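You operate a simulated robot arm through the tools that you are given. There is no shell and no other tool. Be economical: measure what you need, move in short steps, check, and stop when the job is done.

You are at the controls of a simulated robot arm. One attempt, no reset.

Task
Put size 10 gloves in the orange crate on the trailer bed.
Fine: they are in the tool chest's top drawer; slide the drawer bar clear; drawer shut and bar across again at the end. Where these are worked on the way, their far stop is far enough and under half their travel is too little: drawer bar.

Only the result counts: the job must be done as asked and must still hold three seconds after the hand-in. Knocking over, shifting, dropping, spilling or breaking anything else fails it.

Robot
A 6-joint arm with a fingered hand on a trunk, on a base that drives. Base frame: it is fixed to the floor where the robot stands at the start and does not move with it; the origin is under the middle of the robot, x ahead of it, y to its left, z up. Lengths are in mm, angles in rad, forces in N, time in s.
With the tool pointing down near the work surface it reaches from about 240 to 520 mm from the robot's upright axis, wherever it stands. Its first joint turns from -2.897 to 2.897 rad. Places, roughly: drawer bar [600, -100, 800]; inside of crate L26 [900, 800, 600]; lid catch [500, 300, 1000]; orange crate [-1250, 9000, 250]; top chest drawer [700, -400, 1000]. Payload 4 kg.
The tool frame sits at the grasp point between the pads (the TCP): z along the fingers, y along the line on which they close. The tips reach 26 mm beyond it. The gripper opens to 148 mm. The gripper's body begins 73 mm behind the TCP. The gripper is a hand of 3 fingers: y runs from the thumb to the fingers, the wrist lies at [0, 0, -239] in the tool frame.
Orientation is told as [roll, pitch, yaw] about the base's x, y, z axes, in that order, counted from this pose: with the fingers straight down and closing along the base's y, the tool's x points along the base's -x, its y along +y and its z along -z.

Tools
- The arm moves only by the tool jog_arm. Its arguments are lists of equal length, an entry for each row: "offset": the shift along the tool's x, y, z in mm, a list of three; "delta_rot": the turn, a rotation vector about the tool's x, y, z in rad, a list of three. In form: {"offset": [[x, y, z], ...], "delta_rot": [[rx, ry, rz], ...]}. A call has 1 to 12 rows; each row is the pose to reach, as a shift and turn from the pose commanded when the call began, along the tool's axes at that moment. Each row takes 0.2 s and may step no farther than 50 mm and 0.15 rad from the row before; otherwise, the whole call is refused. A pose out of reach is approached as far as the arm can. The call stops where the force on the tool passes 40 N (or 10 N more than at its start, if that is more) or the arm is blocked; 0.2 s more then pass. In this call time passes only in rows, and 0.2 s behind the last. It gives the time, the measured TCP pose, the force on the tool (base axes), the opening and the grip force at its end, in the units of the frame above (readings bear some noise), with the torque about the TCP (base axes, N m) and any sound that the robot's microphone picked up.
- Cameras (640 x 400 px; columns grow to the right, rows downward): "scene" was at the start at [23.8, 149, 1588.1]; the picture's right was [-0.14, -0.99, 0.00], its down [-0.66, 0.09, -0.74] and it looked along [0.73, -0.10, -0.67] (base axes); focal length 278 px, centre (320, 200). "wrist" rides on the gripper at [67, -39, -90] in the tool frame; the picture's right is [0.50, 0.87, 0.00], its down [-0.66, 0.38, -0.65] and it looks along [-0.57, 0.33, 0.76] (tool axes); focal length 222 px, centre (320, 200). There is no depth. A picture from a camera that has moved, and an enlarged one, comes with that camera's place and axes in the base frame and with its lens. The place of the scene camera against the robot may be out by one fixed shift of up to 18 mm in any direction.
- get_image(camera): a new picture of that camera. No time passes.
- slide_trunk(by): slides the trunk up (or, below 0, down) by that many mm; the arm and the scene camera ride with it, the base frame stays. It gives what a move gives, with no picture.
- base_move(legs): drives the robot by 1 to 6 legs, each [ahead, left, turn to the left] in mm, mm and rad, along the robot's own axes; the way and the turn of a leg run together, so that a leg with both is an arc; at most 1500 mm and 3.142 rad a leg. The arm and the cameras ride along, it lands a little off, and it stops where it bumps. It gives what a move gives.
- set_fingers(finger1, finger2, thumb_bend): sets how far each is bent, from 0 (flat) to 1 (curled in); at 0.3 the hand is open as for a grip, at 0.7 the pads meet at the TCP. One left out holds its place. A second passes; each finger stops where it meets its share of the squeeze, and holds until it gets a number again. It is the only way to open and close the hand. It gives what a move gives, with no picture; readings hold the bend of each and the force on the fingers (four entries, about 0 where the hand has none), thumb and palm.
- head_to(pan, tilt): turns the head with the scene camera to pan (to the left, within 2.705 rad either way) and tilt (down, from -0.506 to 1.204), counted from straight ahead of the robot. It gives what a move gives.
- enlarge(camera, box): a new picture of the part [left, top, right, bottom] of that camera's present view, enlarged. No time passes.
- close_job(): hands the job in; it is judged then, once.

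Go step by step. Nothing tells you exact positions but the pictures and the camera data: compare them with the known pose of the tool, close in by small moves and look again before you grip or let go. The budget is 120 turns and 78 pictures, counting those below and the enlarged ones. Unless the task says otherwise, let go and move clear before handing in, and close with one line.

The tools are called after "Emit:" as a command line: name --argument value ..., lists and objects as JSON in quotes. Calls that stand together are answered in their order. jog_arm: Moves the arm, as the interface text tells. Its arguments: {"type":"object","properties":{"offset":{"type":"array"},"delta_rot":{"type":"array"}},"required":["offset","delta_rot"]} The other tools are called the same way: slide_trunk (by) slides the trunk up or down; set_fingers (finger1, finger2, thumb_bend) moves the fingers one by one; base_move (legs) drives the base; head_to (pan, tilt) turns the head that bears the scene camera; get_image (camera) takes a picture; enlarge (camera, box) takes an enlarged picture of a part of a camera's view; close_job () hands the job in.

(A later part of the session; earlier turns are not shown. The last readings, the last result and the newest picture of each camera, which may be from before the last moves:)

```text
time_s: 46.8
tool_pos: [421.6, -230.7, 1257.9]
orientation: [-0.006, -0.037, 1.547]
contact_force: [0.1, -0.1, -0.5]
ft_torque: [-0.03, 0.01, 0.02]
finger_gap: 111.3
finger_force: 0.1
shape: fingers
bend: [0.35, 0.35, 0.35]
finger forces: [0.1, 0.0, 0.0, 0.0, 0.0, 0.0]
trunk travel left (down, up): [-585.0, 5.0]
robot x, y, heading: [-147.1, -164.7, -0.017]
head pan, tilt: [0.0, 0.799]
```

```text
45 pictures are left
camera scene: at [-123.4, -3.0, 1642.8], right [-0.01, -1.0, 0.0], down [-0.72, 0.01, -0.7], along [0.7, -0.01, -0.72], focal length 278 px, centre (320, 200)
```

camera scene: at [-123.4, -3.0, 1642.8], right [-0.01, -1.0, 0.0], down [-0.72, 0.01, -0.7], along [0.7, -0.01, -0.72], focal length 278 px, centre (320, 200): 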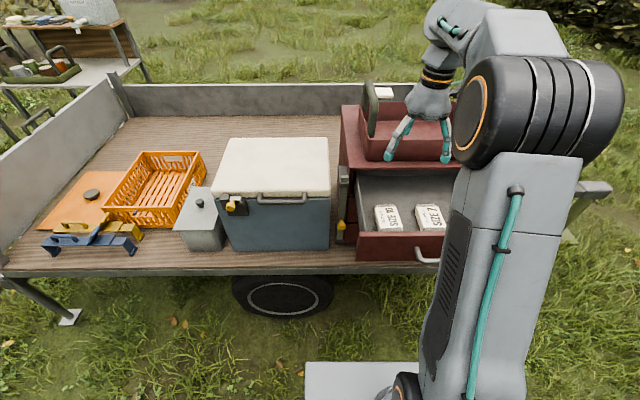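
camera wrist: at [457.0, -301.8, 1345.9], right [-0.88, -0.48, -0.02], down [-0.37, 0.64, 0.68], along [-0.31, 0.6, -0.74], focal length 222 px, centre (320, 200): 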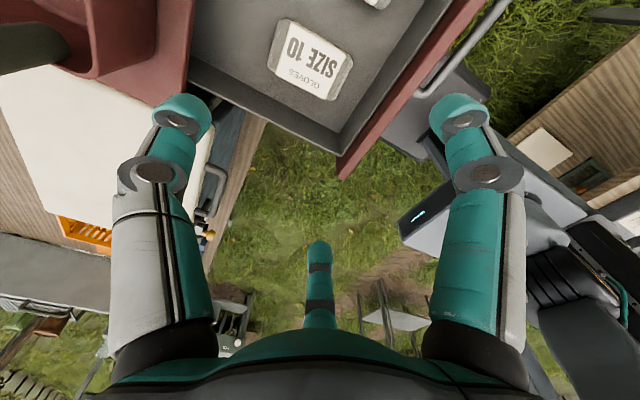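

The size 10 pack is around (445,-228), long side along x, roughly 92×70 mm. I'll enlarge for its clearances to the drawer's left wall.

Emit:
enlarge --camera "wrist" --box '[180, 0, 400, 170]'

Emit:
enlarge --camera "scene" --box '[330, 150, 470, 270]'

```text
2.35 times, centred on (290, 85) of wrist
camera zoom: at [457.0, -301.8, 1345.9], right [-0.88, -0.48, -0.02], down [-0.37, 0.64, 0.68], along [-0.31, 0.6, -0.74], focal length 523 px, centre (391, 471)
```

zoom: 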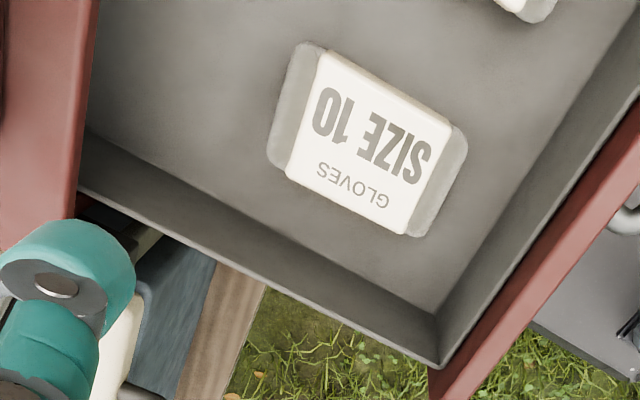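

```text
3.33 times, centred on (400, 210) of scene
camera zoom: at [-123.4, -3.0, 1642.8], right [-0.01, -1.0, 0.0], down [-0.72, 0.01, -0.7], along [0.7, -0.01, -0.72], focal length 926 px, centre (53, 167)
```

zoom: 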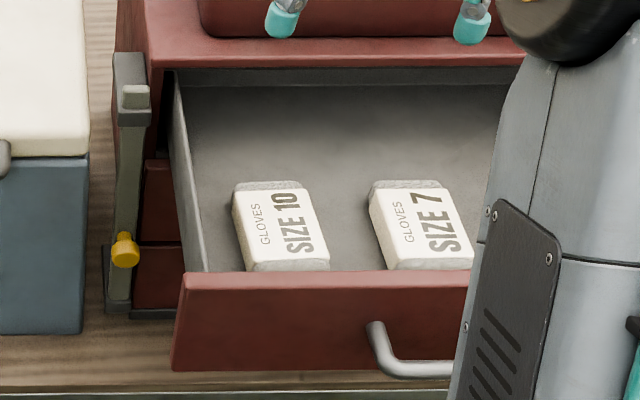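

The pack spans x 391–495, y -261..-197, with the drawer wall at y≈-148. I'll yaw the hand so the thumb is on the right of the pack and the two fingers on its left, then drive closer.

Emit:
jog_arm --offset '[[0, 10, 0], [0, 20, 0], [0, 30, 0], [0, 40, 0], [0, 50, 0], [0, 60, 0], [0, 70, 0], [0, 80, 0], [0, 90, 0], [0, 100, 0], [0, 110, 0], [0, 120, 0]]' --delta_rot '[[0, 0, 0.129], [0, 0, 0.258], [0, 0, 0.387], [0, 0, 0.516], [0, 0, 0.645], [0, 0, 0.774], [0, 0, 0.903], [0, 0, 1.032], [0, 0, 1.161], [0, 0, 1.29], [0, 0, 1.419], [0, 0, 1.547]]'

Emit:
base_move --legs '[[140, 25, 0.015]]'

Emit:
set_fingers --finger1 0.42 --finger2 0.42 --thumb_bend 0.3

Emit:
get_image --camera "wrist"

```text
time_s: 49.4
tool_pos: [299.0, -228.1, 1257.1]
orientation: [0.037, -0.003, 0.0]
contact_force: [0.4, 0.4, 0.1]
ft_torque: [-0.01, -0.02, 0.0]
finger_gap: 111.3
finger_force: 0.0
shape: fingers
bend: [0.35, 0.35, 0.35]
finger forces: [0.0, 0.0, 0.0, 0.0, 0.1, 0.0]
trunk travel left (down, up): [-585.0, 5.0]
robot x, y, heading: [-153.0, -164.1, -0.015]
head pan, tilt: [0.0, 0.799]
```

```text
time_s: 50.7
tool_pos: [441.3, -197.0, 1257.3]
orientation: [0.034, -0.003, 0.016]
contact_force: [-0.6, -0.4, -0.1]
ft_torque: [0.01, -0.01, 0.0]
finger_gap: 111.5
finger_force: 0.1
shape: fingers
bend: [0.35, 0.35, 0.35]
finger forces: [0.0, 0.1, 0.0, 0.0, 0.0, 0.1]
trunk travel left (down, up): [-585.0, 5.0]
robot x, y, heading: [-7.1, -138.4, 0.002]
head pan, tilt: [0.0, 0.799]
```

```text
time_s: 51.7
tool_pos: [442.1, -198.4, 1258.1]
orientation: [0.036, -0.004, 0.016]
contact_force: [-0.3, 0.0, -0.3]
ft_torque: [0.02, 0.03, 0.01]
finger_gap: 108.2
finger_force: 0.0
shape: fingers
bend: [0.42, 0.42, 0.3]
finger forces: [0.0, 0.1, 0.0, 0.0, 0.1, 0.0]
trunk travel left (down, up): [-585.0, 5.0]
robot x, y, heading: [-7.9, -140.1, 0.002]
head pan, tilt: [0.0, 0.799]
```

```text
42 pictures are left
camera wrist: at [373.6, -240.3, 1346.4], right [-0.51, 0.86, 0.03], down [0.65, 0.36, 0.67], along [0.56, 0.36, -0.74], focal length 222 px, centre (320, 200)
```

wrist: 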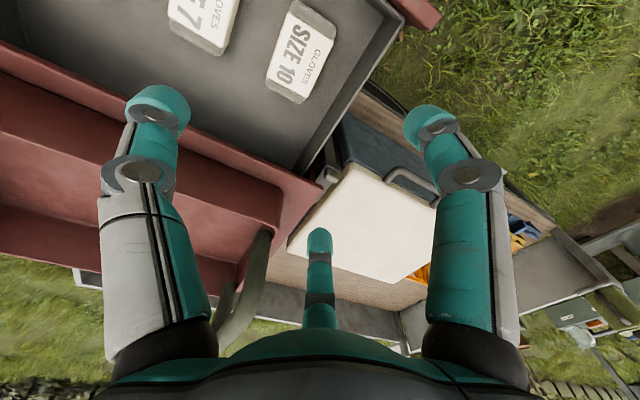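

Emit:
slide_trunk --by -190

Emit:
jog_arm --offset '[[0, -6, 0]]' --delta_rot '[[0.036, 0, 0]]'

Emit:
get_image --camera "wrist"

Emit:
enlarge --camera "scene" --box '[260, 120, 640, 360]'

```text
time_s: 53.8
tool_pos: [441.1, -198.2, 1068.3]
orientation: [0.038, -0.004, 0.016]
contact_force: [0.0, -0.5, 0.7]
ft_torque: [0.01, 0.01, 0.02]
finger_gap: 108.9
finger_force: 0.1
shape: fingers
bend: [0.42, 0.42, 0.3]
finger forces: [0.0, 0.0, 0.0, 0.0, 0.0, 0.1]
trunk travel left (down, up): [-395.0, 195.0]
robot x, y, heading: [-8.5, -140.9, 0.001]
head pan, tilt: [0.0, 0.799]
```

```text
time_s: 54.2
tool_pos: [442.0, -203.4, 1067.8]
orientation: [-0.001, -0.006, 0.013]
contact_force: [-0.3, -0.6, -0.4]
ft_torque: [0.0, 0.01, 0.02]
finger_gap: 108.6
finger_force: 0.0
shape: fingers
bend: [0.42, 0.42, 0.3]
finger forces: [0.0, 0.0, 0.1, 0.0, 0.1, 0.0]
trunk travel left (down, up): [-395.0, 195.0]
robot x, y, heading: [-8.2, -139.2, 0.006]
head pan, tilt: [0.0, 0.799]
```

```text
41 pictures are left
camera wrist: at [373.7, -243.0, 1157.5], right [-0.51, 0.86, 0.0], down [0.65, 0.39, 0.66], along [0.56, 0.34, -0.75], focal length 222 px, centre (320, 200)
```

wrist: 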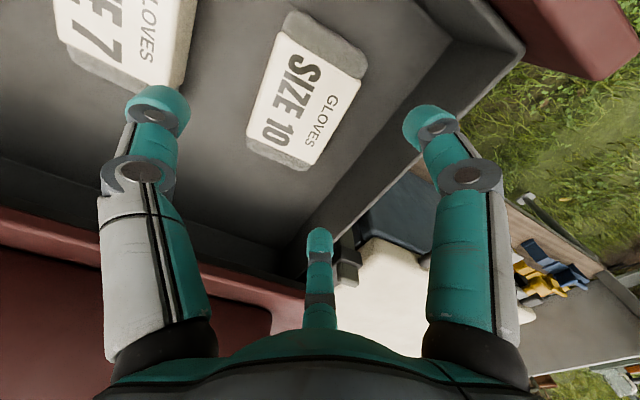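

```text
1.67 times, centred on (450, 240) of scene
camera zoom: at [14.2, 21.2, 1452.8], right [0.0, -1.0, 0.0], down [-0.72, 0.0, -0.7], along [0.7, 0.0, -0.72], focal length 463 px, centre (103, 133)
```

zoom: 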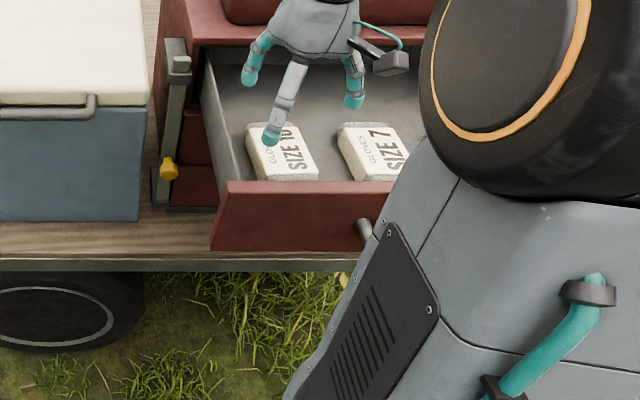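

The pack's top looks nearer z≈950, centred at (441,-227). I'll descend partway and look again.

Emit:
jog_arm --offset '[[0, 0, 40], [0, 0, 80]]' --delta_rot '[[0, 0, -0.03], [0, 0, -0.06]]'

Emit:
get_image --camera "wrist"

Emit:
enlarge --camera "scene" --box '[340, 120, 540, 250]'

```text
time_s: 54.8
tool_pos: [441.1, -204.5, 987.8]
orientation: [0.0, -0.006, 0.075]
contact_force: [-0.7, 0.7, 0.5]
ft_torque: [0.02, 0.0, 0.04]
finger_gap: 108.6
finger_force: 0.0
shape: fingers
bend: [0.42, 0.42, 0.3]
finger forces: [0.0, 0.0, 0.1, 0.0, 0.0, 0.0]
trunk travel left (down, up): [-395.0, 195.0]
robot x, y, heading: [-6.1, -135.8, 0.0]
head pan, tilt: [0.0, 0.799]
```

```text
39 pictures are left
camera wrist: at [376.0, -247.4, 1077.5], right [-0.56, 0.83, 0.0], down [0.62, 0.43, 0.66], along [0.54, 0.37, -0.75], focal length 222 px, centre (320, 200)
```

wrist: 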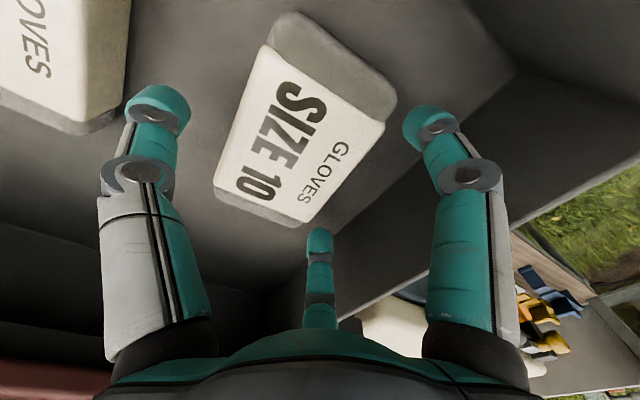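

```text
3.08 times, centred on (440, 185) of scene
camera zoom: at [14.2, 21.2, 1452.9], right [0.0, -1.0, 0.0], down [-0.72, 0.0, -0.7], along [0.7, 0.0, -0.72], focal length 854 px, centre (-49, 246)
```

zoom: 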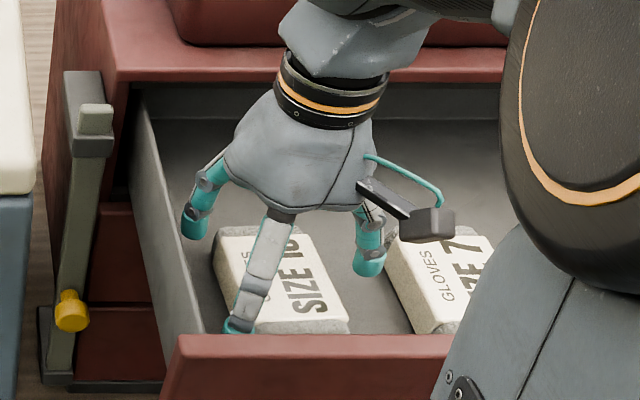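

The pack sits where expected; I'll shift 5 mm left for finger clearance and descend to around the pack's sides.

Emit:
jog_arm --offset '[[0, 5, 5], [0, 5, 20], [0, 5, 34]]' --delta_rot '[[0, 0, 0], [0, 0, 0], [0, 0, 0]]'

Emit:
get_image --camera "wrist"

Emit:
enlarge --camera "scene" --box '[340, 120, 540, 250]'

```text
time_s: 55.6
tool_pos: [444.1, -200.4, 963.0]
orientation: [-0.004, -0.016, 0.077]
contact_force: [1.6, -1.4, 19.9]
ft_torque: [0.58, 1.15, 0.09]
finger_gap: 112.7
finger_force: 10.3
shape: fingers
bend: [0.38, 0.42, 0.3]
finger forces: [19.5, 0.8, 0.0, 0.0, 0.0, 0.0]
trunk travel left (down, up): [-395.0, 195.0]
robot x, y, heading: [-10.7, -136.3, 0.005]
head pan, tilt: [0.0, 0.799]
stopped in row 3: the force on the tool passed its limit at 58 N (the readings are from after the stop); the commanded pose is now the measured one
```

```text
37 pictures are left
camera wrist: at [377.7, -243.7, 1053.3], right [-0.56, 0.83, -0.01], down [0.61, 0.43, 0.66], along [0.55, 0.37, -0.75], focal length 222 px, centre (320, 200)
```

wrist: 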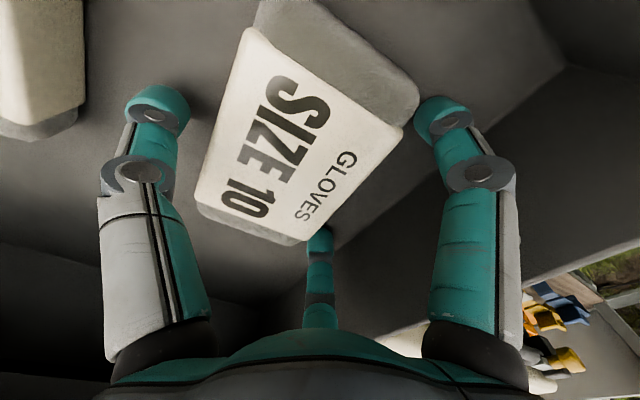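

```text
3.08 times, centred on (440, 185) of scene
camera zoom: at [13.9, 21.0, 1453.2], right [0.0, -1.0, 0.0], down [-0.72, 0.0, -0.7], along [0.7, 0.0, -0.72], focal length 854 px, centre (-49, 246)
```

zoom: 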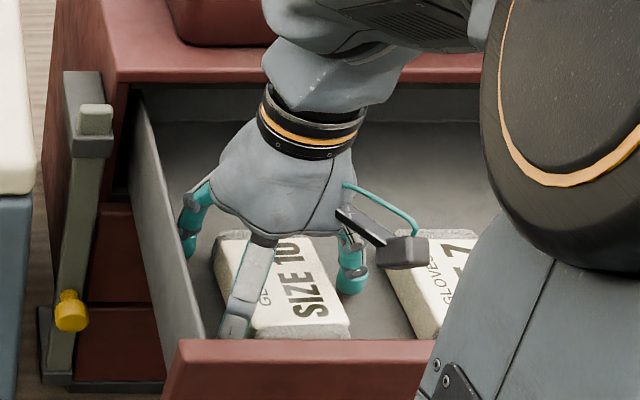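

Finger 1 landed on the pack's edge. I'll lift, shift 8 mm further left with a slight yaw back, and descend again.

Emit:
jog_arm --offset '[[0, 0, -15], [0, 8, -15], [0, 8, 0], [0, 8, 8]]' --delta_rot '[[0, 0, 0], [0, 0, 0.03], [0, 0, 0.03], [0, 0, 0.03]]'

Emit:
get_image --camera "wrist"

```text
time_s: 56.5
tool_pos: [446.0, -193.4, 964.8]
orientation: [-0.005, -0.029, 0.047]
contact_force: [2.0, -3.0, 26.6]
ft_torque: [0.84, 1.69, 0.14]
finger_gap: 113.3
finger_force: 13.3
shape: fingers
bend: [0.37, 0.42, 0.3]
finger forces: [27.6, 0.1, 0.0, 0.1, 0.0, 0.0]
trunk travel left (down, up): [-395.0, 195.0]
robot x, y, heading: [-6.2, -138.7, 0.002]
head pan, tilt: [0.0, 0.799]
stopped in row 4: the force on the tool passed its limit at 55 N (the readings are from after the stop); the commanded pose is now the measured one
```

```text
35 pictures are left
camera wrist: at [376.6, -234.6, 1052.7], right [-0.54, 0.84, -0.02], down [0.62, 0.41, 0.67], along [0.57, 0.35, -0.74], focal length 222 px, centre (320, 200)
```

wrist: 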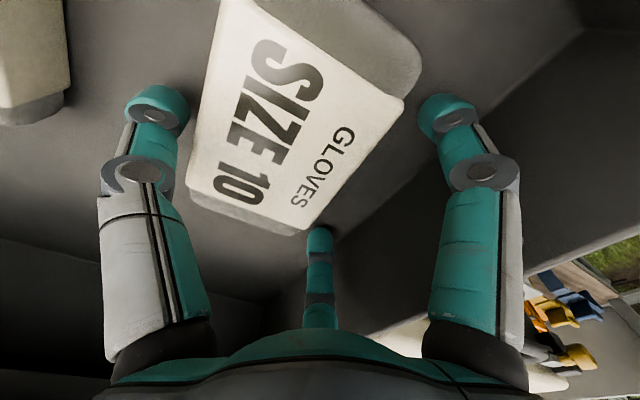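

The contact appears to be the drawer floor (tips about z 938), as the finger is clear of the pack now. I'll lift 4 mm, level, and close the thumb toward the fingers.

Emit:
jog_arm --offset '[[0, 0, -4]]' --delta_rot '[[0, 0.03, 0]]'

Emit:
set_fingers --thumb_bend 0.5 --finger1 0.42 --finger2 0.42

Emit:
get_image --camera "wrist"

```text
time_s: 56.9
tool_pos: [445.6, -192.7, 965.4]
orientation: [-0.003, 0.007, 0.047]
contact_force: [0.6, -0.9, 2.6]
ft_torque: [0.09, -0.19, -0.07]
finger_gap: 108.1
finger_force: 1.3
shape: fingers
bend: [0.42, 0.41, 0.3]
finger forces: [0.0, 2.5, 0.1, 0.0, 0.0, 0.0]
trunk travel left (down, up): [-395.0, 195.0]
robot x, y, heading: [-8.2, -137.9, -0.003]
head pan, tilt: [0.0, 0.799]
```

```text
time_s: 57.9
tool_pos: [445.3, -192.0, 965.8]
orientation: [-0.004, 0.007, 0.045]
contact_force: [-0.6, -2.9, 6.3]
ft_torque: [-0.47, -0.02, -0.01]
finger_gap: 81.0
finger_force: 3.6
shape: fingers
bend: [0.42, 0.42, 0.48]
finger forces: [0.2, 0.0, 0.0, 0.0, 7.3, 0.0]
trunk travel left (down, up): [-395.0, 195.0]
robot x, y, heading: [-9.6, -139.7, 0.002]
head pan, tilt: [0.0, 0.799]
```

```text
34 pictures are left
camera wrist: at [379.2, -234.2, 1056.7], right [-0.54, 0.84, 0.0], down [0.64, 0.41, 0.65], along [0.55, 0.35, -0.76], focal length 222 px, centre (320, 200)
```

wrist: 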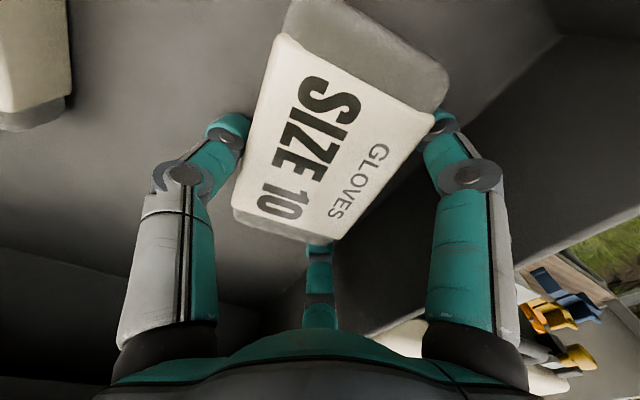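

The thumb has slid the pack against both fingers. Now squeeze with all three.

Emit:
set_fingers --thumb_bend 0.65 --finger1 0.55 --finger2 0.55

Emit:
get_image --camera "wrist"

```text
time_s: 58.9
tool_pos: [445.2, -192.8, 965.6]
orientation: [-0.006, 0.003, 0.047]
contact_force: [4.4, 3.1, 19.4]
ft_torque: [0.65, -1.05, 0.03]
finger_gap: 69.5
finger_force: 23.5
shape: fingers
bend: [0.43, 0.47, 0.57]
finger forces: [12.9, 20.4, 0.0, 0.0, 13.5, 0.1]
trunk travel left (down, up): [-395.0, 195.0]
robot x, y, heading: [-1.7, -142.8, 0.004]
head pan, tilt: [0.0, 0.799]
```

```text
33 pictures are left
camera wrist: at [379.1, -233.6, 1057.2], right [-0.54, 0.84, 0.0], down [0.64, 0.41, 0.65], along [0.55, 0.35, -0.76], focal length 222 px, centre (320, 200)
```

wrist: 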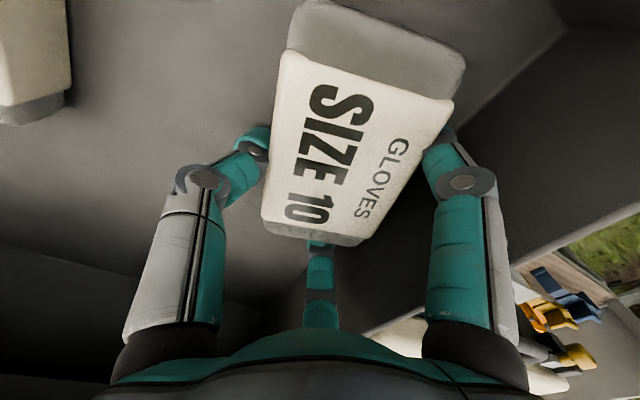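

All three digits press the pack. I'll lift a little and check the hold.

Emit:
jog_arm --offset '[[0, 0, -8], [0, 0, -16], [0, 0, -25]]' --delta_rot '[[0, 0, 0], [0, 0, 0], [0, 0, 0]]'

Emit:
get_image --camera "wrist"

```text
time_s: 59.7
tool_pos: [445.8, -193.6, 990.0]
orientation: [-0.002, 0.008, 0.047]
contact_force: [0.5, -0.1, 0.0]
ft_torque: [0.04, -0.01, -0.02]
finger_gap: 69.5
finger_force: 15.5
shape: fingers
bend: [0.43, 0.48, 0.57]
finger forces: [12.0, 5.5, 0.0, 0.0, 13.9, 0.0]
trunk travel left (down, up): [-395.0, 195.0]
robot x, y, heading: [-5.3, -139.7, 0.002]
head pan, tilt: [0.0, 0.799]
```

```text
32 pictures are left
camera wrist: at [379.6, -234.1, 1081.7], right [-0.54, 0.84, 0.0], down [0.64, 0.41, 0.65], along [0.55, 0.35, -0.76], focal length 222 px, centre (320, 200)
```

wrist: 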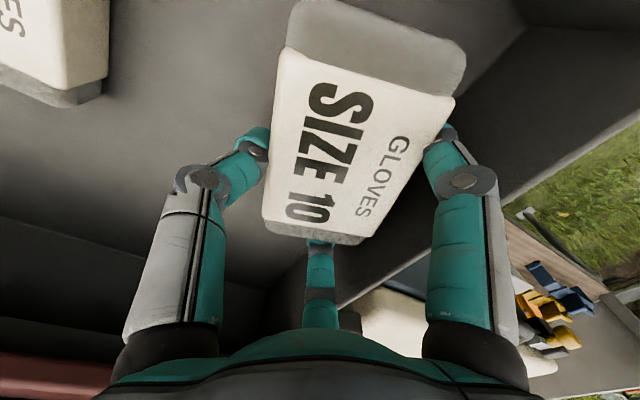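

The pack is firmly held. I'll raise, back away from the drawer, and drive left to the crate.

Emit:
slide_trunk --by 190

Emit:
base_move --legs '[[-150, 0, 0], [0, 450, 0], [0, 450, 0]]'

Emit:
head_to --pan 0 --tilt 0.75

Emit:
get_image --camera "scene"

Emit:
get_image --camera "wrist"

```text
time_s: 61.8
tool_pos: [444.5, -193.0, 1181.4]
orientation: [-0.005, 0.006, 0.046]
contact_force: [-0.1, 0.5, -1.6]
ft_torque: [0.04, -0.01, 0.03]
finger_gap: 69.8
finger_force: 15.5
shape: fingers
bend: [0.43, 0.48, 0.57]
finger forces: [12.0, 5.3, 0.1, 0.0, 13.8, 0.0]
trunk travel left (down, up): [-585.0, 5.0]
robot x, y, heading: [-5.6, -137.3, 0.0]
head pan, tilt: [0.0, 0.799]
```

```text
time_s: 67.8
tool_pos: [293.7, 713.3, 1181.7]
orientation: [-0.006, 0.008, 0.047]
contact_force: [-0.1, 0.9, -0.4]
ft_torque: [-0.01, -0.04, 0.05]
finger_gap: 69.9
finger_force: 15.2
shape: fingers
bend: [0.43, 0.48, 0.57]
finger forces: [12.0, 5.3, 0.0, 0.0, 13.8, 0.0]
trunk travel left (down, up): [-585.0, 5.0]
robot x, y, heading: [-160.0, 765.0, 0.005]
head pan, tilt: [0.0, 0.799]
```

```text
time_s: 68.5
tool_pos: [292.9, 710.8, 1180.7]
orientation: [-0.003, 0.007, 0.046]
contact_force: [0.6, 0.1, -0.5]
ft_torque: [0.02, 0.01, 0.0]
finger_gap: 69.5
finger_force: 15.4
shape: fingers
bend: [0.43, 0.48, 0.57]
finger forces: [11.9, 5.3, 0.0, 0.1, 13.9, 0.1]
trunk travel left (down, up): [-585.0, 5.0]
robot x, y, heading: [-159.3, 763.6, -0.003]
head pan, tilt: [0.0, 0.75]
```

```text
31 pictures are left
camera scene: at [-135.5, 925.5, 1646.8], right [0.0, -1.0, 0.0], down [-0.68, 0.0, -0.73], along [0.73, 0.0, -0.68], focal length 278 px, centre (320, 200)
```

scene: 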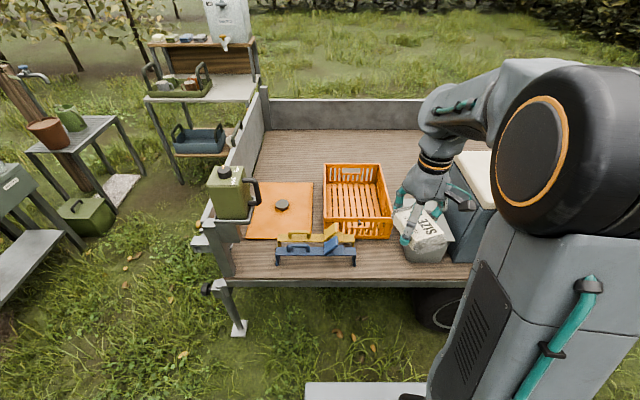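

```text
30 pictures are left
camera wrist: at [227.9, 670.9, 1271.7], right [-0.54, 0.84, 0.0], down [0.64, 0.41, 0.65], along [0.55, 0.35, -0.76], focal length 222 px, centre (320, 200)
```

wrist: 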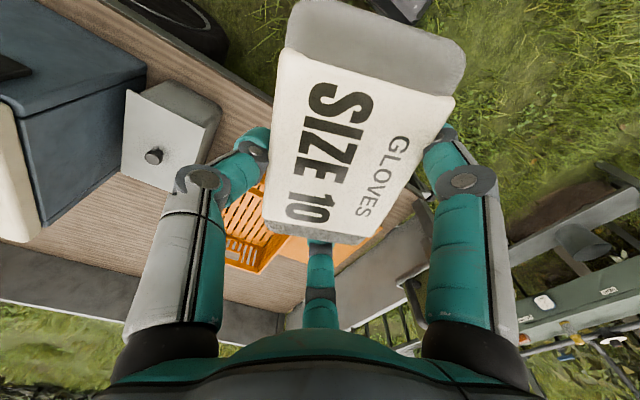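

The crate's interior spans roughly x 670–1015, y 625–875, with its rim near z 800. I'll drive forward with care and check the gap to the trailer.

Emit:
base_move --legs '[[310, 35, 0]]'

Emit:
head_to --pan 0 --tilt 1.0

Emit:
get_image --camera "scene"

```text
time_s: 70.5
tool_pos: [602.8, 750.6, 1181.0]
orientation: [-0.004, 0.007, 0.054]
contact_force: [-0.1, -0.8, -0.8]
ft_torque: [0.01, -0.02, -0.01]
finger_gap: 69.5
finger_force: 15.5
shape: fingers
bend: [0.43, 0.48, 0.57]
finger forces: [12.0, 5.4, 0.1, 0.1, 13.9, 0.0]
trunk travel left (down, up): [-585.0, 5.0]
robot x, y, heading: [148.8, 801.5, 0.006]
head pan, tilt: [0.0, 0.75]
```

```text
time_s: 71.3
tool_pos: [602.4, 750.4, 1180.5]
orientation: [-0.003, 0.005, 0.051]
contact_force: [-0.5, 0.5, -0.8]
ft_torque: [0.0, 0.0, 0.01]
finger_gap: 69.7
finger_force: 15.8
shape: fingers
bend: [0.43, 0.48, 0.57]
finger forces: [11.9, 5.4, 0.1, 0.0, 13.9, 0.0]
trunk travel left (down, up): [-585.0, 5.0]
robot x, y, heading: [145.3, 803.8, 0.008]
head pan, tilt: [0.0, 1.0]
```

```text
29 pictures are left
camera scene: at [159.2, 962.3, 1627.7], right [0.01, -1.0, 0.0], down [-0.84, -0.01, -0.54], along [0.54, 0.0, -0.84], focal length 278 px, centre (320, 200)
```

scene: 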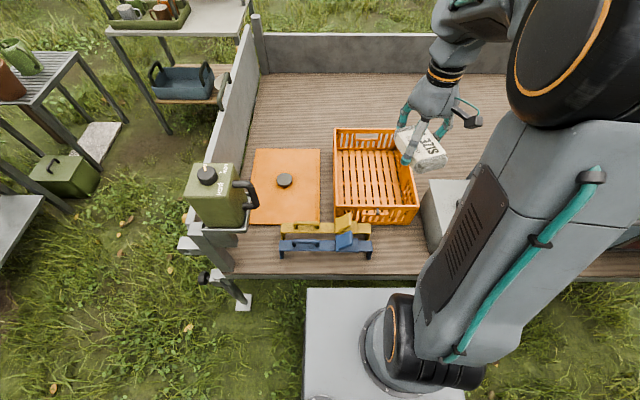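

The base is at the trailer edge, so I'll stop here, lower the trunk, and extend the arm with a small outward tilt.

Emit:
slide_trunk --by -280

Emit:
jog_arm --offset '[[-30, 0, 0], [-60, 0, 0], [-90, 0, 0], [-120, 0, 0], [-150, 0, 0], [-170, 0, 0]]' --delta_rot '[[0, -0.07, 0], [0, -0.14, 0], [0, -0.21, 0], [0, -0.28, 0], [0, -0.35, 0], [0, -0.4, 0]]'

Emit:
get_image --camera "scene"

```text
time_s: 74.2
tool_pos: [601.9, 750.4, 900.4]
orientation: [-0.004, 0.006, 0.053]
contact_force: [0.5, -0.4, -0.9]
ft_torque: [-0.01, -0.01, 0.02]
finger_gap: 69.8
finger_force: 15.7
shape: fingers
bend: [0.43, 0.48, 0.57]
finger forces: [12.0, 5.3, 0.0, 0.1, 13.9, 0.0]
trunk travel left (down, up): [-305.0, 285.0]
robot x, y, heading: [149.9, 801.9, 0.004]
head pan, tilt: [0.0, 1.0]
```

```text
time_s: 75.5
tool_pos: [773.2, 759.2, 898.7]
orientation: [-0.003, -0.395, 0.054]
contact_force: [-0.7, -0.1, -1.9]
ft_torque: [0.01, 0.02, 0.0]
finger_gap: 69.4
finger_force: 15.7
shape: fingers
bend: [0.43, 0.48, 0.57]
finger forces: [11.8, 5.1, 0.1, 0.0, 13.7, 0.0]
trunk travel left (down, up): [-305.0, 285.0]
robot x, y, heading: [149.4, 801.9, 0.009]
head pan, tilt: [0.0, 1.0]
```

```text
28 pictures are left
camera scene: at [159.3, 962.3, 1347.7], right [0.01, -1.0, 0.0], down [-0.84, -0.01, -0.54], along [0.54, 0.0, -0.84], focal length 278 px, centre (320, 200)
```

scene: 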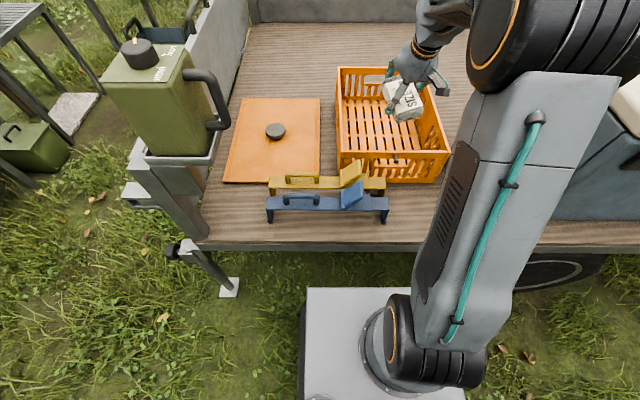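

The pack is over the crate's interior. I'll lower it with the trunk, then feel for the floor.

Emit:
slide_trunk --by -135

Emit:
get_image --camera "scene"

Emit:
get_image --camera "wrist"

```text
time_s: 77.2
tool_pos: [771.6, 758.0, 764.2]
orientation: [-0.005, -0.393, 0.054]
contact_force: [-0.2, 0.0, 0.2]
ft_torque: [-0.01, 0.0, 0.05]
finger_gap: 69.5
finger_force: 15.1
shape: fingers
bend: [0.43, 0.48, 0.57]
finger forces: [11.8, 5.1, 0.1, 0.0, 13.6, 0.0]
trunk travel left (down, up): [-170.0, 420.0]
robot x, y, heading: [147.5, 801.5, 0.009]
head pan, tilt: [0.0, 1.0]
```

```text
27 pictures are left
camera scene: at [159.2, 962.3, 1212.7], right [0.01, -1.0, 0.0], down [-0.84, -0.01, -0.54], along [0.54, 0.0, -0.84], focal length 278 px, centre (320, 200)
```

scene: 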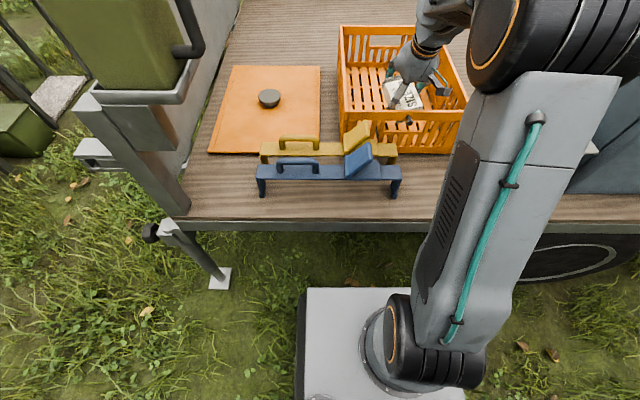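

```text
26 pictures are left
camera wrist: at [676.8, 715.9, 822.0], right [-0.51, 0.84, -0.2], down [0.33, 0.4, 0.85], along [0.8, 0.37, -0.48], focal length 222 px, centre (320, 200)
```

wrist: 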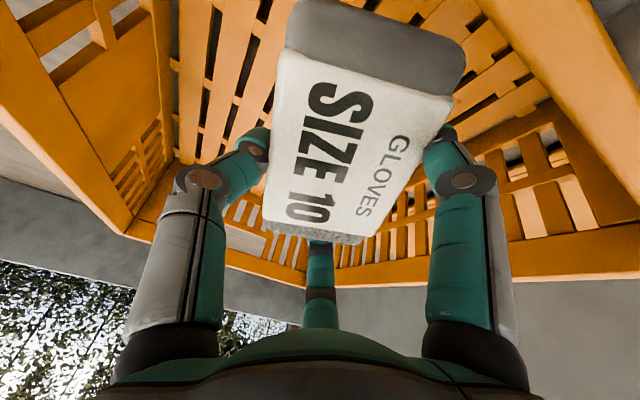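

The pack is inside the crate. I'll move along the tool axis until it touches the floor.

Emit:
jog_arm --offset '[[0, 0, 10], [0, 0, 20], [0, 0, 28], [0, 0, 36], [0, 0, 44], [0, 0, 52], [0, 0, 60]]' --delta_rot '[[0, 0, 0], [0, 0, 0], [0, 0, 0], [0, 0, 0], [0, 0, 0], [0, 0, 0], [0, 0, 0]]'

Emit:
get_image --camera "wrist"

```text
time_s: 79.0
tool_pos: [797.0, 760.1, 714.1]
orientation: [-0.004, -0.404, 0.06]
contact_force: [6.4, 0.4, 11.5]
ft_torque: [-0.66, 1.8, 0.3]
finger_gap: 69.9
finger_force: 15.6
shape: fingers
bend: [0.43, 0.48, 0.57]
finger forces: [11.7, 5.2, 0.1, 0.1, 13.6, 0.0]
trunk travel left (down, up): [-170.0, 420.0]
robot x, y, heading: [151.0, 804.4, 0.008]
head pan, tilt: [0.0, 1.0]
stopped in row 7: the force on the tool passed its limit at 42 N (the readings are from after the stop); the commanded pose is now the measured one
```

```text
25 pictures are left
camera wrist: at [701.7, 716.0, 770.5], right [-0.51, 0.84, -0.2], down [0.32, 0.4, 0.86], along [0.8, 0.37, -0.47], focal length 222 px, centre (320, 200)
```

wrist: 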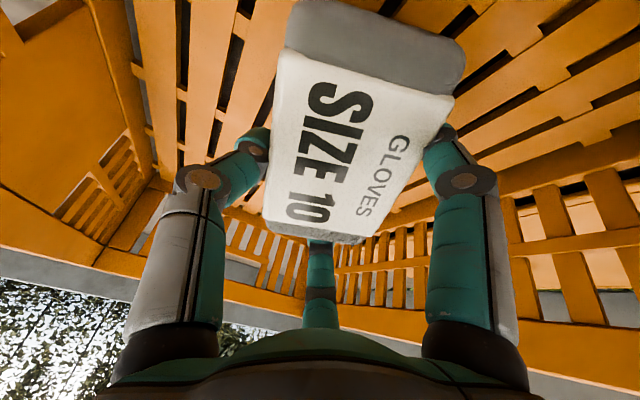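

The pack touches the crate floor. I'll release it and withdraw.

Emit:
set_fingers --thumb_bend 0.33 --finger1 0.35 --finger2 0.35

Emit:
get_image --camera "wrist"

```text
time_s: 80.0
tool_pos: [796.5, 761.6, 714.4]
orientation: [-0.004, -0.402, 0.057]
contact_force: [8.8, -1.5, 21.8]
ft_torque: [-1.02, 2.99, 0.6]
finger_gap: 114.0
finger_force: 0.2
shape: fingers
bend: [0.35, 0.35, 0.33]
finger forces: [0.1, 0.0, 0.0, 0.0, 0.1, 0.0]
trunk travel left (down, up): [-170.0, 420.0]
robot x, y, heading: [151.5, 799.2, 0.004]
head pan, tilt: [0.0, 1.0]
```

```text
24 pictures are left
camera wrist: at [701.0, 716.1, 770.3], right [-0.51, 0.84, -0.2], down [0.32, 0.4, 0.86], along [0.8, 0.37, -0.48], focal length 222 px, centre (320, 200)
```

wrist: 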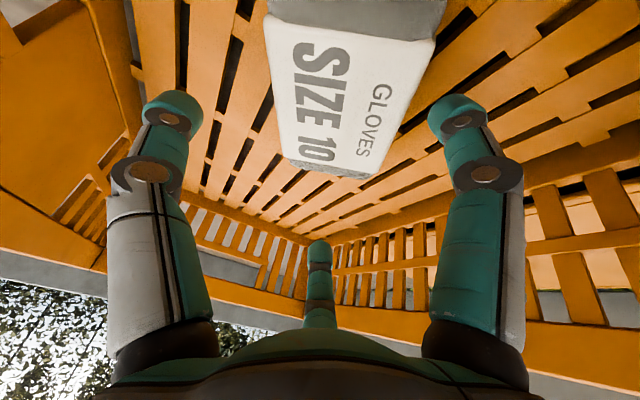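

The pack is down in the crate. The camera mount seems to be resting on the crate's rim, so I'll go straight up with the trunk.

Emit:
slide_trunk --by 200

Emit:
get_image --camera "scene"

Emit:
get_image --camera "wrist"

```text
time_s: 82.2
tool_pos: [796.6, 760.0, 912.1]
orientation: [-0.002, -0.401, 0.057]
contact_force: [0.4, -0.3, 0.4]
ft_torque: [-0.03, 0.0, 0.04]
finger_gap: 114.3
finger_force: 0.2
shape: fingers
bend: [0.35, 0.35, 0.33]
finger forces: [0.0, 0.0, 0.0, 0.0, 0.0, 0.0]
trunk travel left (down, up): [-370.0, 220.0]
robot x, y, heading: [145.9, 803.4, 0.008]
head pan, tilt: [0.0, 1.0]
```

```text
23 pictures are left
camera scene: at [159.3, 962.3, 1412.6], right [0.01, -1.0, 0.0], down [-0.84, -0.01, -0.54], along [0.54, 0.0, -0.84], focal length 278 px, centre (320, 200)
```

scene: 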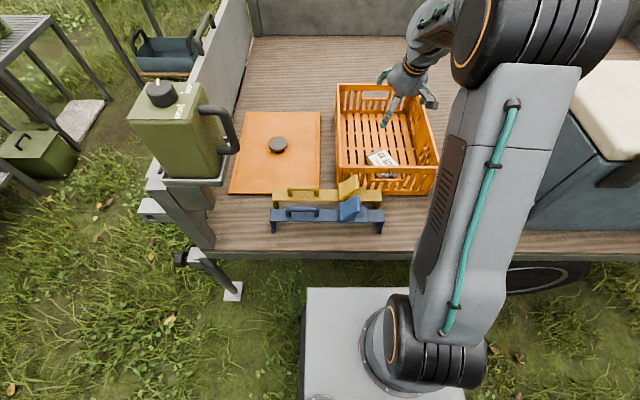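

```text
22 pictures are left
camera wrist: at [701.3, 716.2, 969.3], right [-0.51, 0.84, -0.2], down [0.33, 0.4, 0.86], along [0.8, 0.37, -0.48], focal length 222 px, centre (320, 200)
```

wrist: 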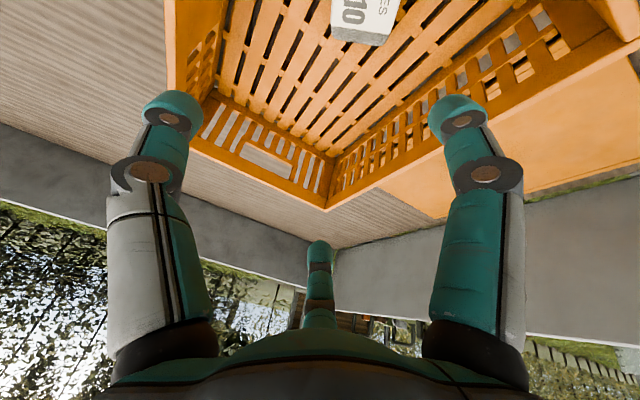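

The gloves are in the crate and nothing else has moved. Next I'll retract the arm, back off and return to shut the drawer.

Emit:
jog_arm --offset '[[26, 0, -11], [52, 0, -22], [78, 0, -33], [104, 0, -44], [130, 0, -55], [156, 0, -66]]' --delta_rot '[[0, 0.065, 0], [0, 0.13, 0], [0, 0.2, 0], [0, 0.27, 0], [0, 0.33, 0], [0, 0.4, 0]]'

Emit:
slide_trunk --by 100

Emit:
base_move --legs '[[-420, 0, 0]]'

Emit:
jog_arm --offset '[[-10, 0, 0], [-20, 0, 0], [-30, 0, 0], [-40, 0, 0], [-50, 0, 0], [-60, 0, 0], [-70, 0, 0], [-80, 0, 0], [-90, 0, 0], [-100, 0, 0], [-110, 0, 0], [-120, 0, 0]]' --delta_rot '[[0, -0.131, 0], [0, -0.262, 0], [0, -0.393, 0], [0, -0.524, 0], [0, -0.655, 0], [0, -0.785, 0], [0, -0.916, 0], [0, -1.047, 0], [0, -1.178, 0], [0, -1.309, 0], [0, -1.44, 0], [0, -1.57, 0]]'

```text
time_s: 83.5
tool_pos: [627.9, 749.7, 912.4]
orientation: [-0.002, 0.0, 0.058]
contact_force: [0.9, 0.1, 0.2]
ft_torque: [0.0, 0.02, 0.02]
finger_gap: 114.1
finger_force: 0.1
shape: fingers
bend: [0.35, 0.35, 0.33]
finger forces: [0.0, 0.1, 0.0, 0.1, 0.0, 0.0]
trunk travel left (down, up): [-370.0, 220.0]
robot x, y, heading: [148.4, 804.2, 0.006]
head pan, tilt: [0.0, 1.0]
```

```text
time_s: 84.9
tool_pos: [628.4, 750.1, 1012.8]
orientation: [-0.002, 0.0, 0.056]
contact_force: [-1.0, 0.8, -0.3]
ft_torque: [0.01, -0.03, 0.0]
finger_gap: 113.9
finger_force: 0.0
shape: fingers
bend: [0.35, 0.35, 0.33]
finger forces: [0.0, 0.0, 0.0, 0.1, 0.1, 0.0]
trunk travel left (down, up): [-470.0, 120.0]
robot x, y, heading: [148.6, 799.2, 0.006]
head pan, tilt: [0.0, 1.0]
```

```text
time_s: 87.5
tool_pos: [204.8, 746.6, 1014.3]
orientation: [-0.001, -0.001, 0.057]
contact_force: [0.2, -0.8, -0.1]
ft_torque: [0.05, -0.01, -0.02]
finger_gap: 114.0
finger_force: 0.1
shape: fingers
bend: [0.35, 0.35, 0.33]
finger forces: [0.0, 0.1, 0.0, 0.0, 0.0, 0.0]
trunk travel left (down, up): [-470.0, 120.0]
robot x, y, heading: [-275.1, 800.9, 0.01]
head pan, tilt: [0.0, 1.0]
```

```text
time_s: 90.1
tool_pos: [323.6, 752.9, 1012.7]
orientation: [-1.67, -1.568, 1.725]
contact_force: [0.8, 0.2, 0.3]
ft_torque: [0.03, -0.01, 0.02]
finger_gap: 114.6
finger_force: 0.0
shape: fingers
bend: [0.35, 0.35, 0.33]
finger forces: [0.0, 0.1, 0.1, 0.1, 0.0, 0.0]
out of reach, approached as far as the arm can: row 6, 7
trunk travel left (down, up): [-470.0, 120.0]
robot x, y, heading: [-274.7, 797.0, 0.009]
head pan, tilt: [0.0, 1.0]
```

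Emit:
jog_arm --offset '[[0, 0, 0], [0, 0, 0], [0, 0, 0], [0, 0, 0], [0, 0, 0], [0, 0, 0], [0, 0, 0], [0, 0, 0], [0, 0, 0], [0, 0, 0], [0, 0, 0]]' --delta_rot '[[0, 0, -0.143], [0, 0, -0.286], [0, 0, -0.429], [0, 0, -0.571], [0, 0, -0.714], [0, 0, -0.857], [0, 0, -1.0], [0, 0, -1.142], [0, 0, -1.285], [0, 0, -1.428], [0, 0, -1.571]]'

Emit:
jog_arm --offset '[[0, 0, -20], [0, 0, -40], [0, 0, -60], [0, 0, -80]]' --delta_rot '[[0, 0.057, 0], [0, 0.057, 0], [0, 0.057, 0], [0, 0.057, 0]]'

Emit:
set_fingers --finger1 0.5 --finger2 0.5 --thumb_bend 0.5

```text
time_s: 92.5
tool_pos: [324.6, 753.5, 1013.1]
orientation: [-1.57, 0.006, 1.627]
contact_force: [-0.1, 0.2, 0.7]
ft_torque: [0.04, 0.04, 0.01]
finger_gap: 114.3
finger_force: 0.0
shape: fingers
bend: [0.35, 0.35, 0.33]
finger forces: [0.0, 0.0, 0.0, 0.0, 0.0, 0.0]
trunk travel left (down, up): [-470.0, 120.0]
robot x, y, heading: [-273.1, 797.4, 0.005]
head pan, tilt: [0.0, 1.0]
```

```text
time_s: 93.5
tool_pos: [303.0, 742.0, 1006.8]
orientation: [-1.571, 0.001, 1.569]
contact_force: [0.0, -0.4, 0.2]
ft_torque: [0.02, -0.02, -0.02]
finger_gap: 114.3
finger_force: 0.0
shape: fingers
bend: [0.35, 0.35, 0.33]
finger forces: [0.0, 0.0, 0.0, 0.0, 0.0, 0.0]
out of reach, approached as far as the arm can: row 2, 3, 4
trunk travel left (down, up): [-470.0, 120.0]
robot x, y, heading: [-273.6, 799.8, 0.007]
head pan, tilt: [0.0, 1.0]
```

```text
time_s: 94.5
tool_pos: [302.0, 741.9, 1008.9]
orientation: [-1.57, 0.003, 1.569]
contact_force: [-0.2, -0.3, 0.8]
ft_torque: [-0.01, 0.0, -0.02]
finger_gap: 62.7
finger_force: 0.0
shape: fingers
bend: [0.5, 0.5, 0.5]
finger forces: [0.0, 0.0, 0.0, 0.0, 0.0, 0.0]
trunk travel left (down, up): [-470.0, 120.0]
robot x, y, heading: [-272.5, 797.3, 0.006]
head pan, tilt: [0.0, 1.0]
```

The arm can't fold farther straight back, so I'll swing the hand to the right, which lets it retract more.

Emit:
jog_arm --offset '[[45, 0, 0], [90, 0, 0], [135, 0, 0], [170, 0, 0], [170, 0, -30], [170, 0, -60], [170, 0, -80]]' --delta_rot '[[0, 0, 0], [0, 0, 0], [0, 0, 0], [0, 0, 0], [0, 0, 0], [0, 0, 0], [0, 0, 0]]'

```text
time_s: 96.1
tool_pos: [221.7, 571.2, 1009.1]
orientation: [-1.57, 0.0, 1.571]
contact_force: [0.0, 0.4, 0.0]
ft_torque: [-0.01, 0.01, -0.01]
finger_gap: 62.3
finger_force: 0.2
shape: fingers
bend: [0.5, 0.5, 0.5]
finger forces: [0.0, 0.0, 0.0, 0.0, 0.0, 0.0]
trunk travel left (down, up): [-470.0, 120.0]
robot x, y, heading: [-273.8, 798.4, 0.01]
head pan, tilt: [0.0, 1.0]
```

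Emit:
base_move --legs '[[-38, 0, -0.008], [0, -464, 0], [0, -464, 0]]'

Emit:
slide_trunk --by -22

Emit:
head_to --pan 0 --tilt 0.8

Emit:
get_image --camera "wrist"

Emit:
get_image --camera "scene"

```text
time_s: 101.7
tool_pos: [179.4, -360.8, 1009.2]
orientation: [-1.57, 0.004, 1.559]
contact_force: [-1.7, 0.2, -0.5]
ft_torque: [0.0, 0.02, -0.01]
finger_gap: 62.4
finger_force: 0.0
shape: fingers
bend: [0.5, 0.5, 0.5]
finger forces: [0.1, 0.0, 0.0, 0.0, 0.0, 0.1]
trunk travel left (down, up): [-470.0, 120.0]
robot x, y, heading: [-312.6, -128.9, -0.005]
head pan, tilt: [0.0, 1.0]
```

```text
time_s: 102.4
tool_pos: [178.5, -360.0, 985.6]
orientation: [-1.572, 0.002, 1.56]
contact_force: [0.1, 0.3, -0.2]
ft_torque: [0.0, -0.02, 0.0]
finger_gap: 62.4
finger_force: 0.1
shape: fingers
bend: [0.5, 0.5, 0.5]
finger forces: [0.0, 0.0, 0.1, 0.1, 0.0, 0.0]
trunk travel left (down, up): [-448.0, 142.0]
robot x, y, heading: [-313.2, -128.3, -0.004]
head pan, tilt: [0.0, 1.0]
```

```text
time_s: 103.1
tool_pos: [178.6, -361.3, 987.1]
orientation: [-1.57, 0.001, 1.56]
contact_force: [0.7, -0.4, -0.4]
ft_torque: [0.03, 0.0, 0.02]
finger_gap: 62.4
finger_force: 0.0
shape: fingers
bend: [0.5, 0.5, 0.5]
finger forces: [0.1, 0.1, 0.0, 0.0, 0.0, 0.0]
trunk travel left (down, up): [-448.0, 142.0]
robot x, y, heading: [-316.0, -129.6, -0.002]
head pan, tilt: [0.0, 0.799]
```

```text
21 pictures are left
camera wrist: at [87.2, -426.4, 1025.6], right [-0.01, -0.5, -0.86], down [-0.65, 0.66, -0.38], along [0.76, 0.56, -0.33], focal length 222 px, centre (320, 200)
```

wrist: 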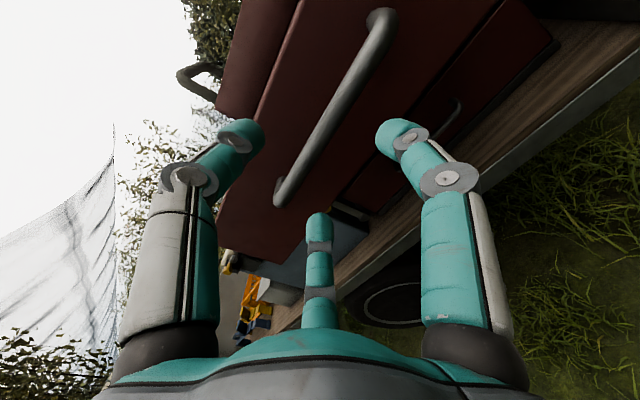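

```text
20 pictures are left
camera scene: at [-291.9, 32.6, 1505.8], right [0.0, -1.0, 0.0], down [-0.72, 0.0, -0.7], along [0.7, 0.0, -0.72], focal length 278 px, centre (320, 200)
```

scene: 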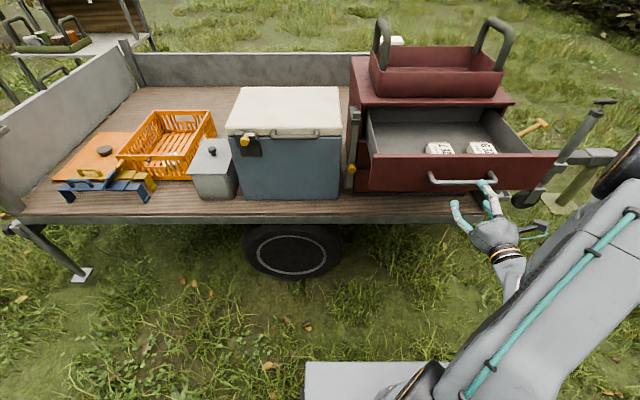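

The hand faces the handle, straddling it. I'll push the drawer front with the fingertips: arm first, then the base.

Emit:
jog_arm --offset '[[0, -4, 30], [0, -4, 60], [0, -4, 80], [0, -4, 95], [0, -4, 110]]' --delta_rot '[[0, 0, 0], [0, 0, 0], [0, 0, 0], [0, 0, 0], [0, 0, 0]]'

Emit:
get_image --camera "wrist"

```text
time_s: 104.3
tool_pos: [288.2, -361.6, 990.6]
orientation: [-1.572, 0.001, 1.558]
contact_force: [0.3, 0.6, 0.7]
ft_torque: [0.02, 0.0, -0.04]
finger_gap: 62.4
finger_force: 0.0
shape: fingers
bend: [0.5, 0.5, 0.5]
finger forces: [0.0, 0.0, 0.0, 0.1, 0.0, 0.2]
trunk travel left (down, up): [-448.0, 142.0]
robot x, y, heading: [-314.8, -127.9, -0.005]
head pan, tilt: [0.0, 0.799]
```

```text
19 pictures are left
camera wrist: at [197.5, -428.0, 1029.8], right [-0.01, -0.5, -0.86], down [-0.65, 0.66, -0.38], along [0.76, 0.56, -0.33], focal length 222 px, centre (320, 200)
```

wrist: 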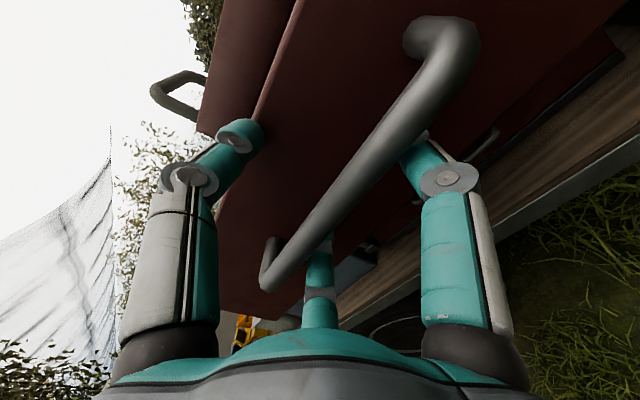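

Emit:
base_move --legs '[[200, 0, 0]]'

Emit:
get_image --camera "scene"

```text
time_s: 105.9
tool_pos: [488.0, -363.0, 990.8]
orientation: [-1.571, 0.001, 1.559]
contact_force: [0.4, 0.4, -1.0]
ft_torque: [0.0, -0.01, 0.03]
finger_gap: 62.8
finger_force: 0.1
shape: fingers
bend: [0.5, 0.5, 0.5]
finger forces: [0.0, 0.1, 0.0, 0.0, 0.0, 0.0]
trunk travel left (down, up): [-448.0, 142.0]
robot x, y, heading: [-114.5, -129.5, -0.01]
head pan, tilt: [0.0, 0.799]
```

```text
18 pictures are left
camera scene: at [-92.9, 32.0, 1505.8], right [0.0, -1.0, 0.0], down [-0.72, 0.0, -0.7], along [0.7, 0.0, -0.72], focal length 278 px, centre (320, 200)
```

scene: 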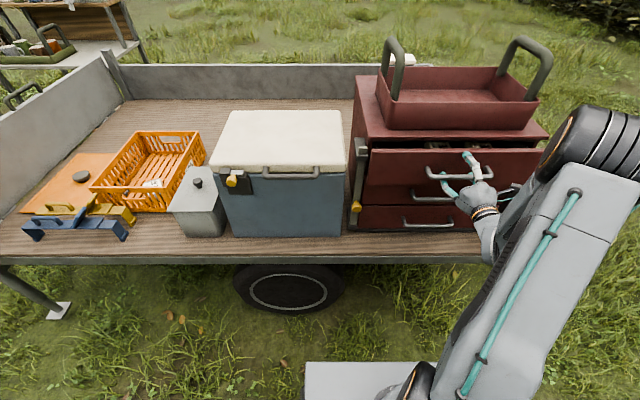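

The drawer follows. I'll finish with the arm until it stops.

Emit:
jog_arm --offset '[[0, 0, 12], [0, 0, 24], [0, 0, 36], [0, 0, 46], [0, 0, 56], [0, 0, 66], [0, 0, 76], [0, 0, 86]]' --delta_rot '[[0, 0, 0], [0, 0, 0], [0, 0, 0], [0, 0, 0], [0, 0, 0], [0, 0, 0], [0, 0, 0], [0, 0, 0]]'

Emit:
enlarge --camera "scene" --box '[340, 100, 560, 240]'

```text
time_s: 107.2
tool_pos: [537.7, -363.6, 988.6]
orientation: [-1.567, 0.002, 1.559]
contact_force: [-31.0, 3.2, -0.1]
ft_torque: [-0.13, -0.18, 0.89]
finger_gap: 63.2
finger_force: 15.1
shape: fingers
bend: [0.5, 0.49, 0.5]
finger forces: [0.0, 18.4, 0.0, 0.1, 12.4, 0.0]
trunk travel left (down, up): [-448.0, 142.0]
robot x, y, heading: [-112.7, -132.0, 0.001]
head pan, tilt: [0.0, 0.799]
stopped in row 6: the force on the tool passed its limit at 53 N (the readings are from after the stop); the commanded pose is now the measured one
```

```text
2.86 times, centred on (450, 170) of scene
camera zoom: at [-97.8, 32.6, 1505.8], right [0.0, -1.0, 0.0], down [-0.71, 0.0, -0.7], along [0.7, 0.0, -0.71], focal length 793 px, centre (-51, 286)
```

zoom: 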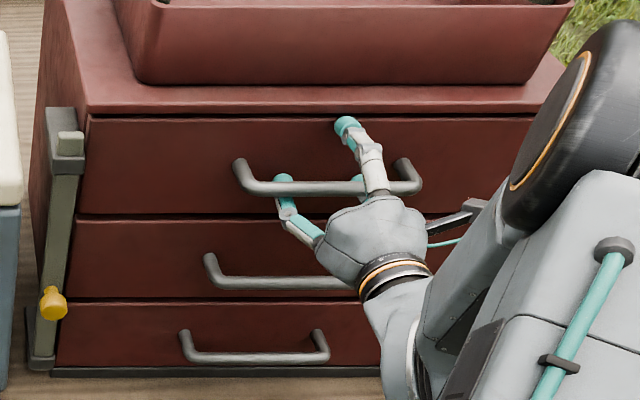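

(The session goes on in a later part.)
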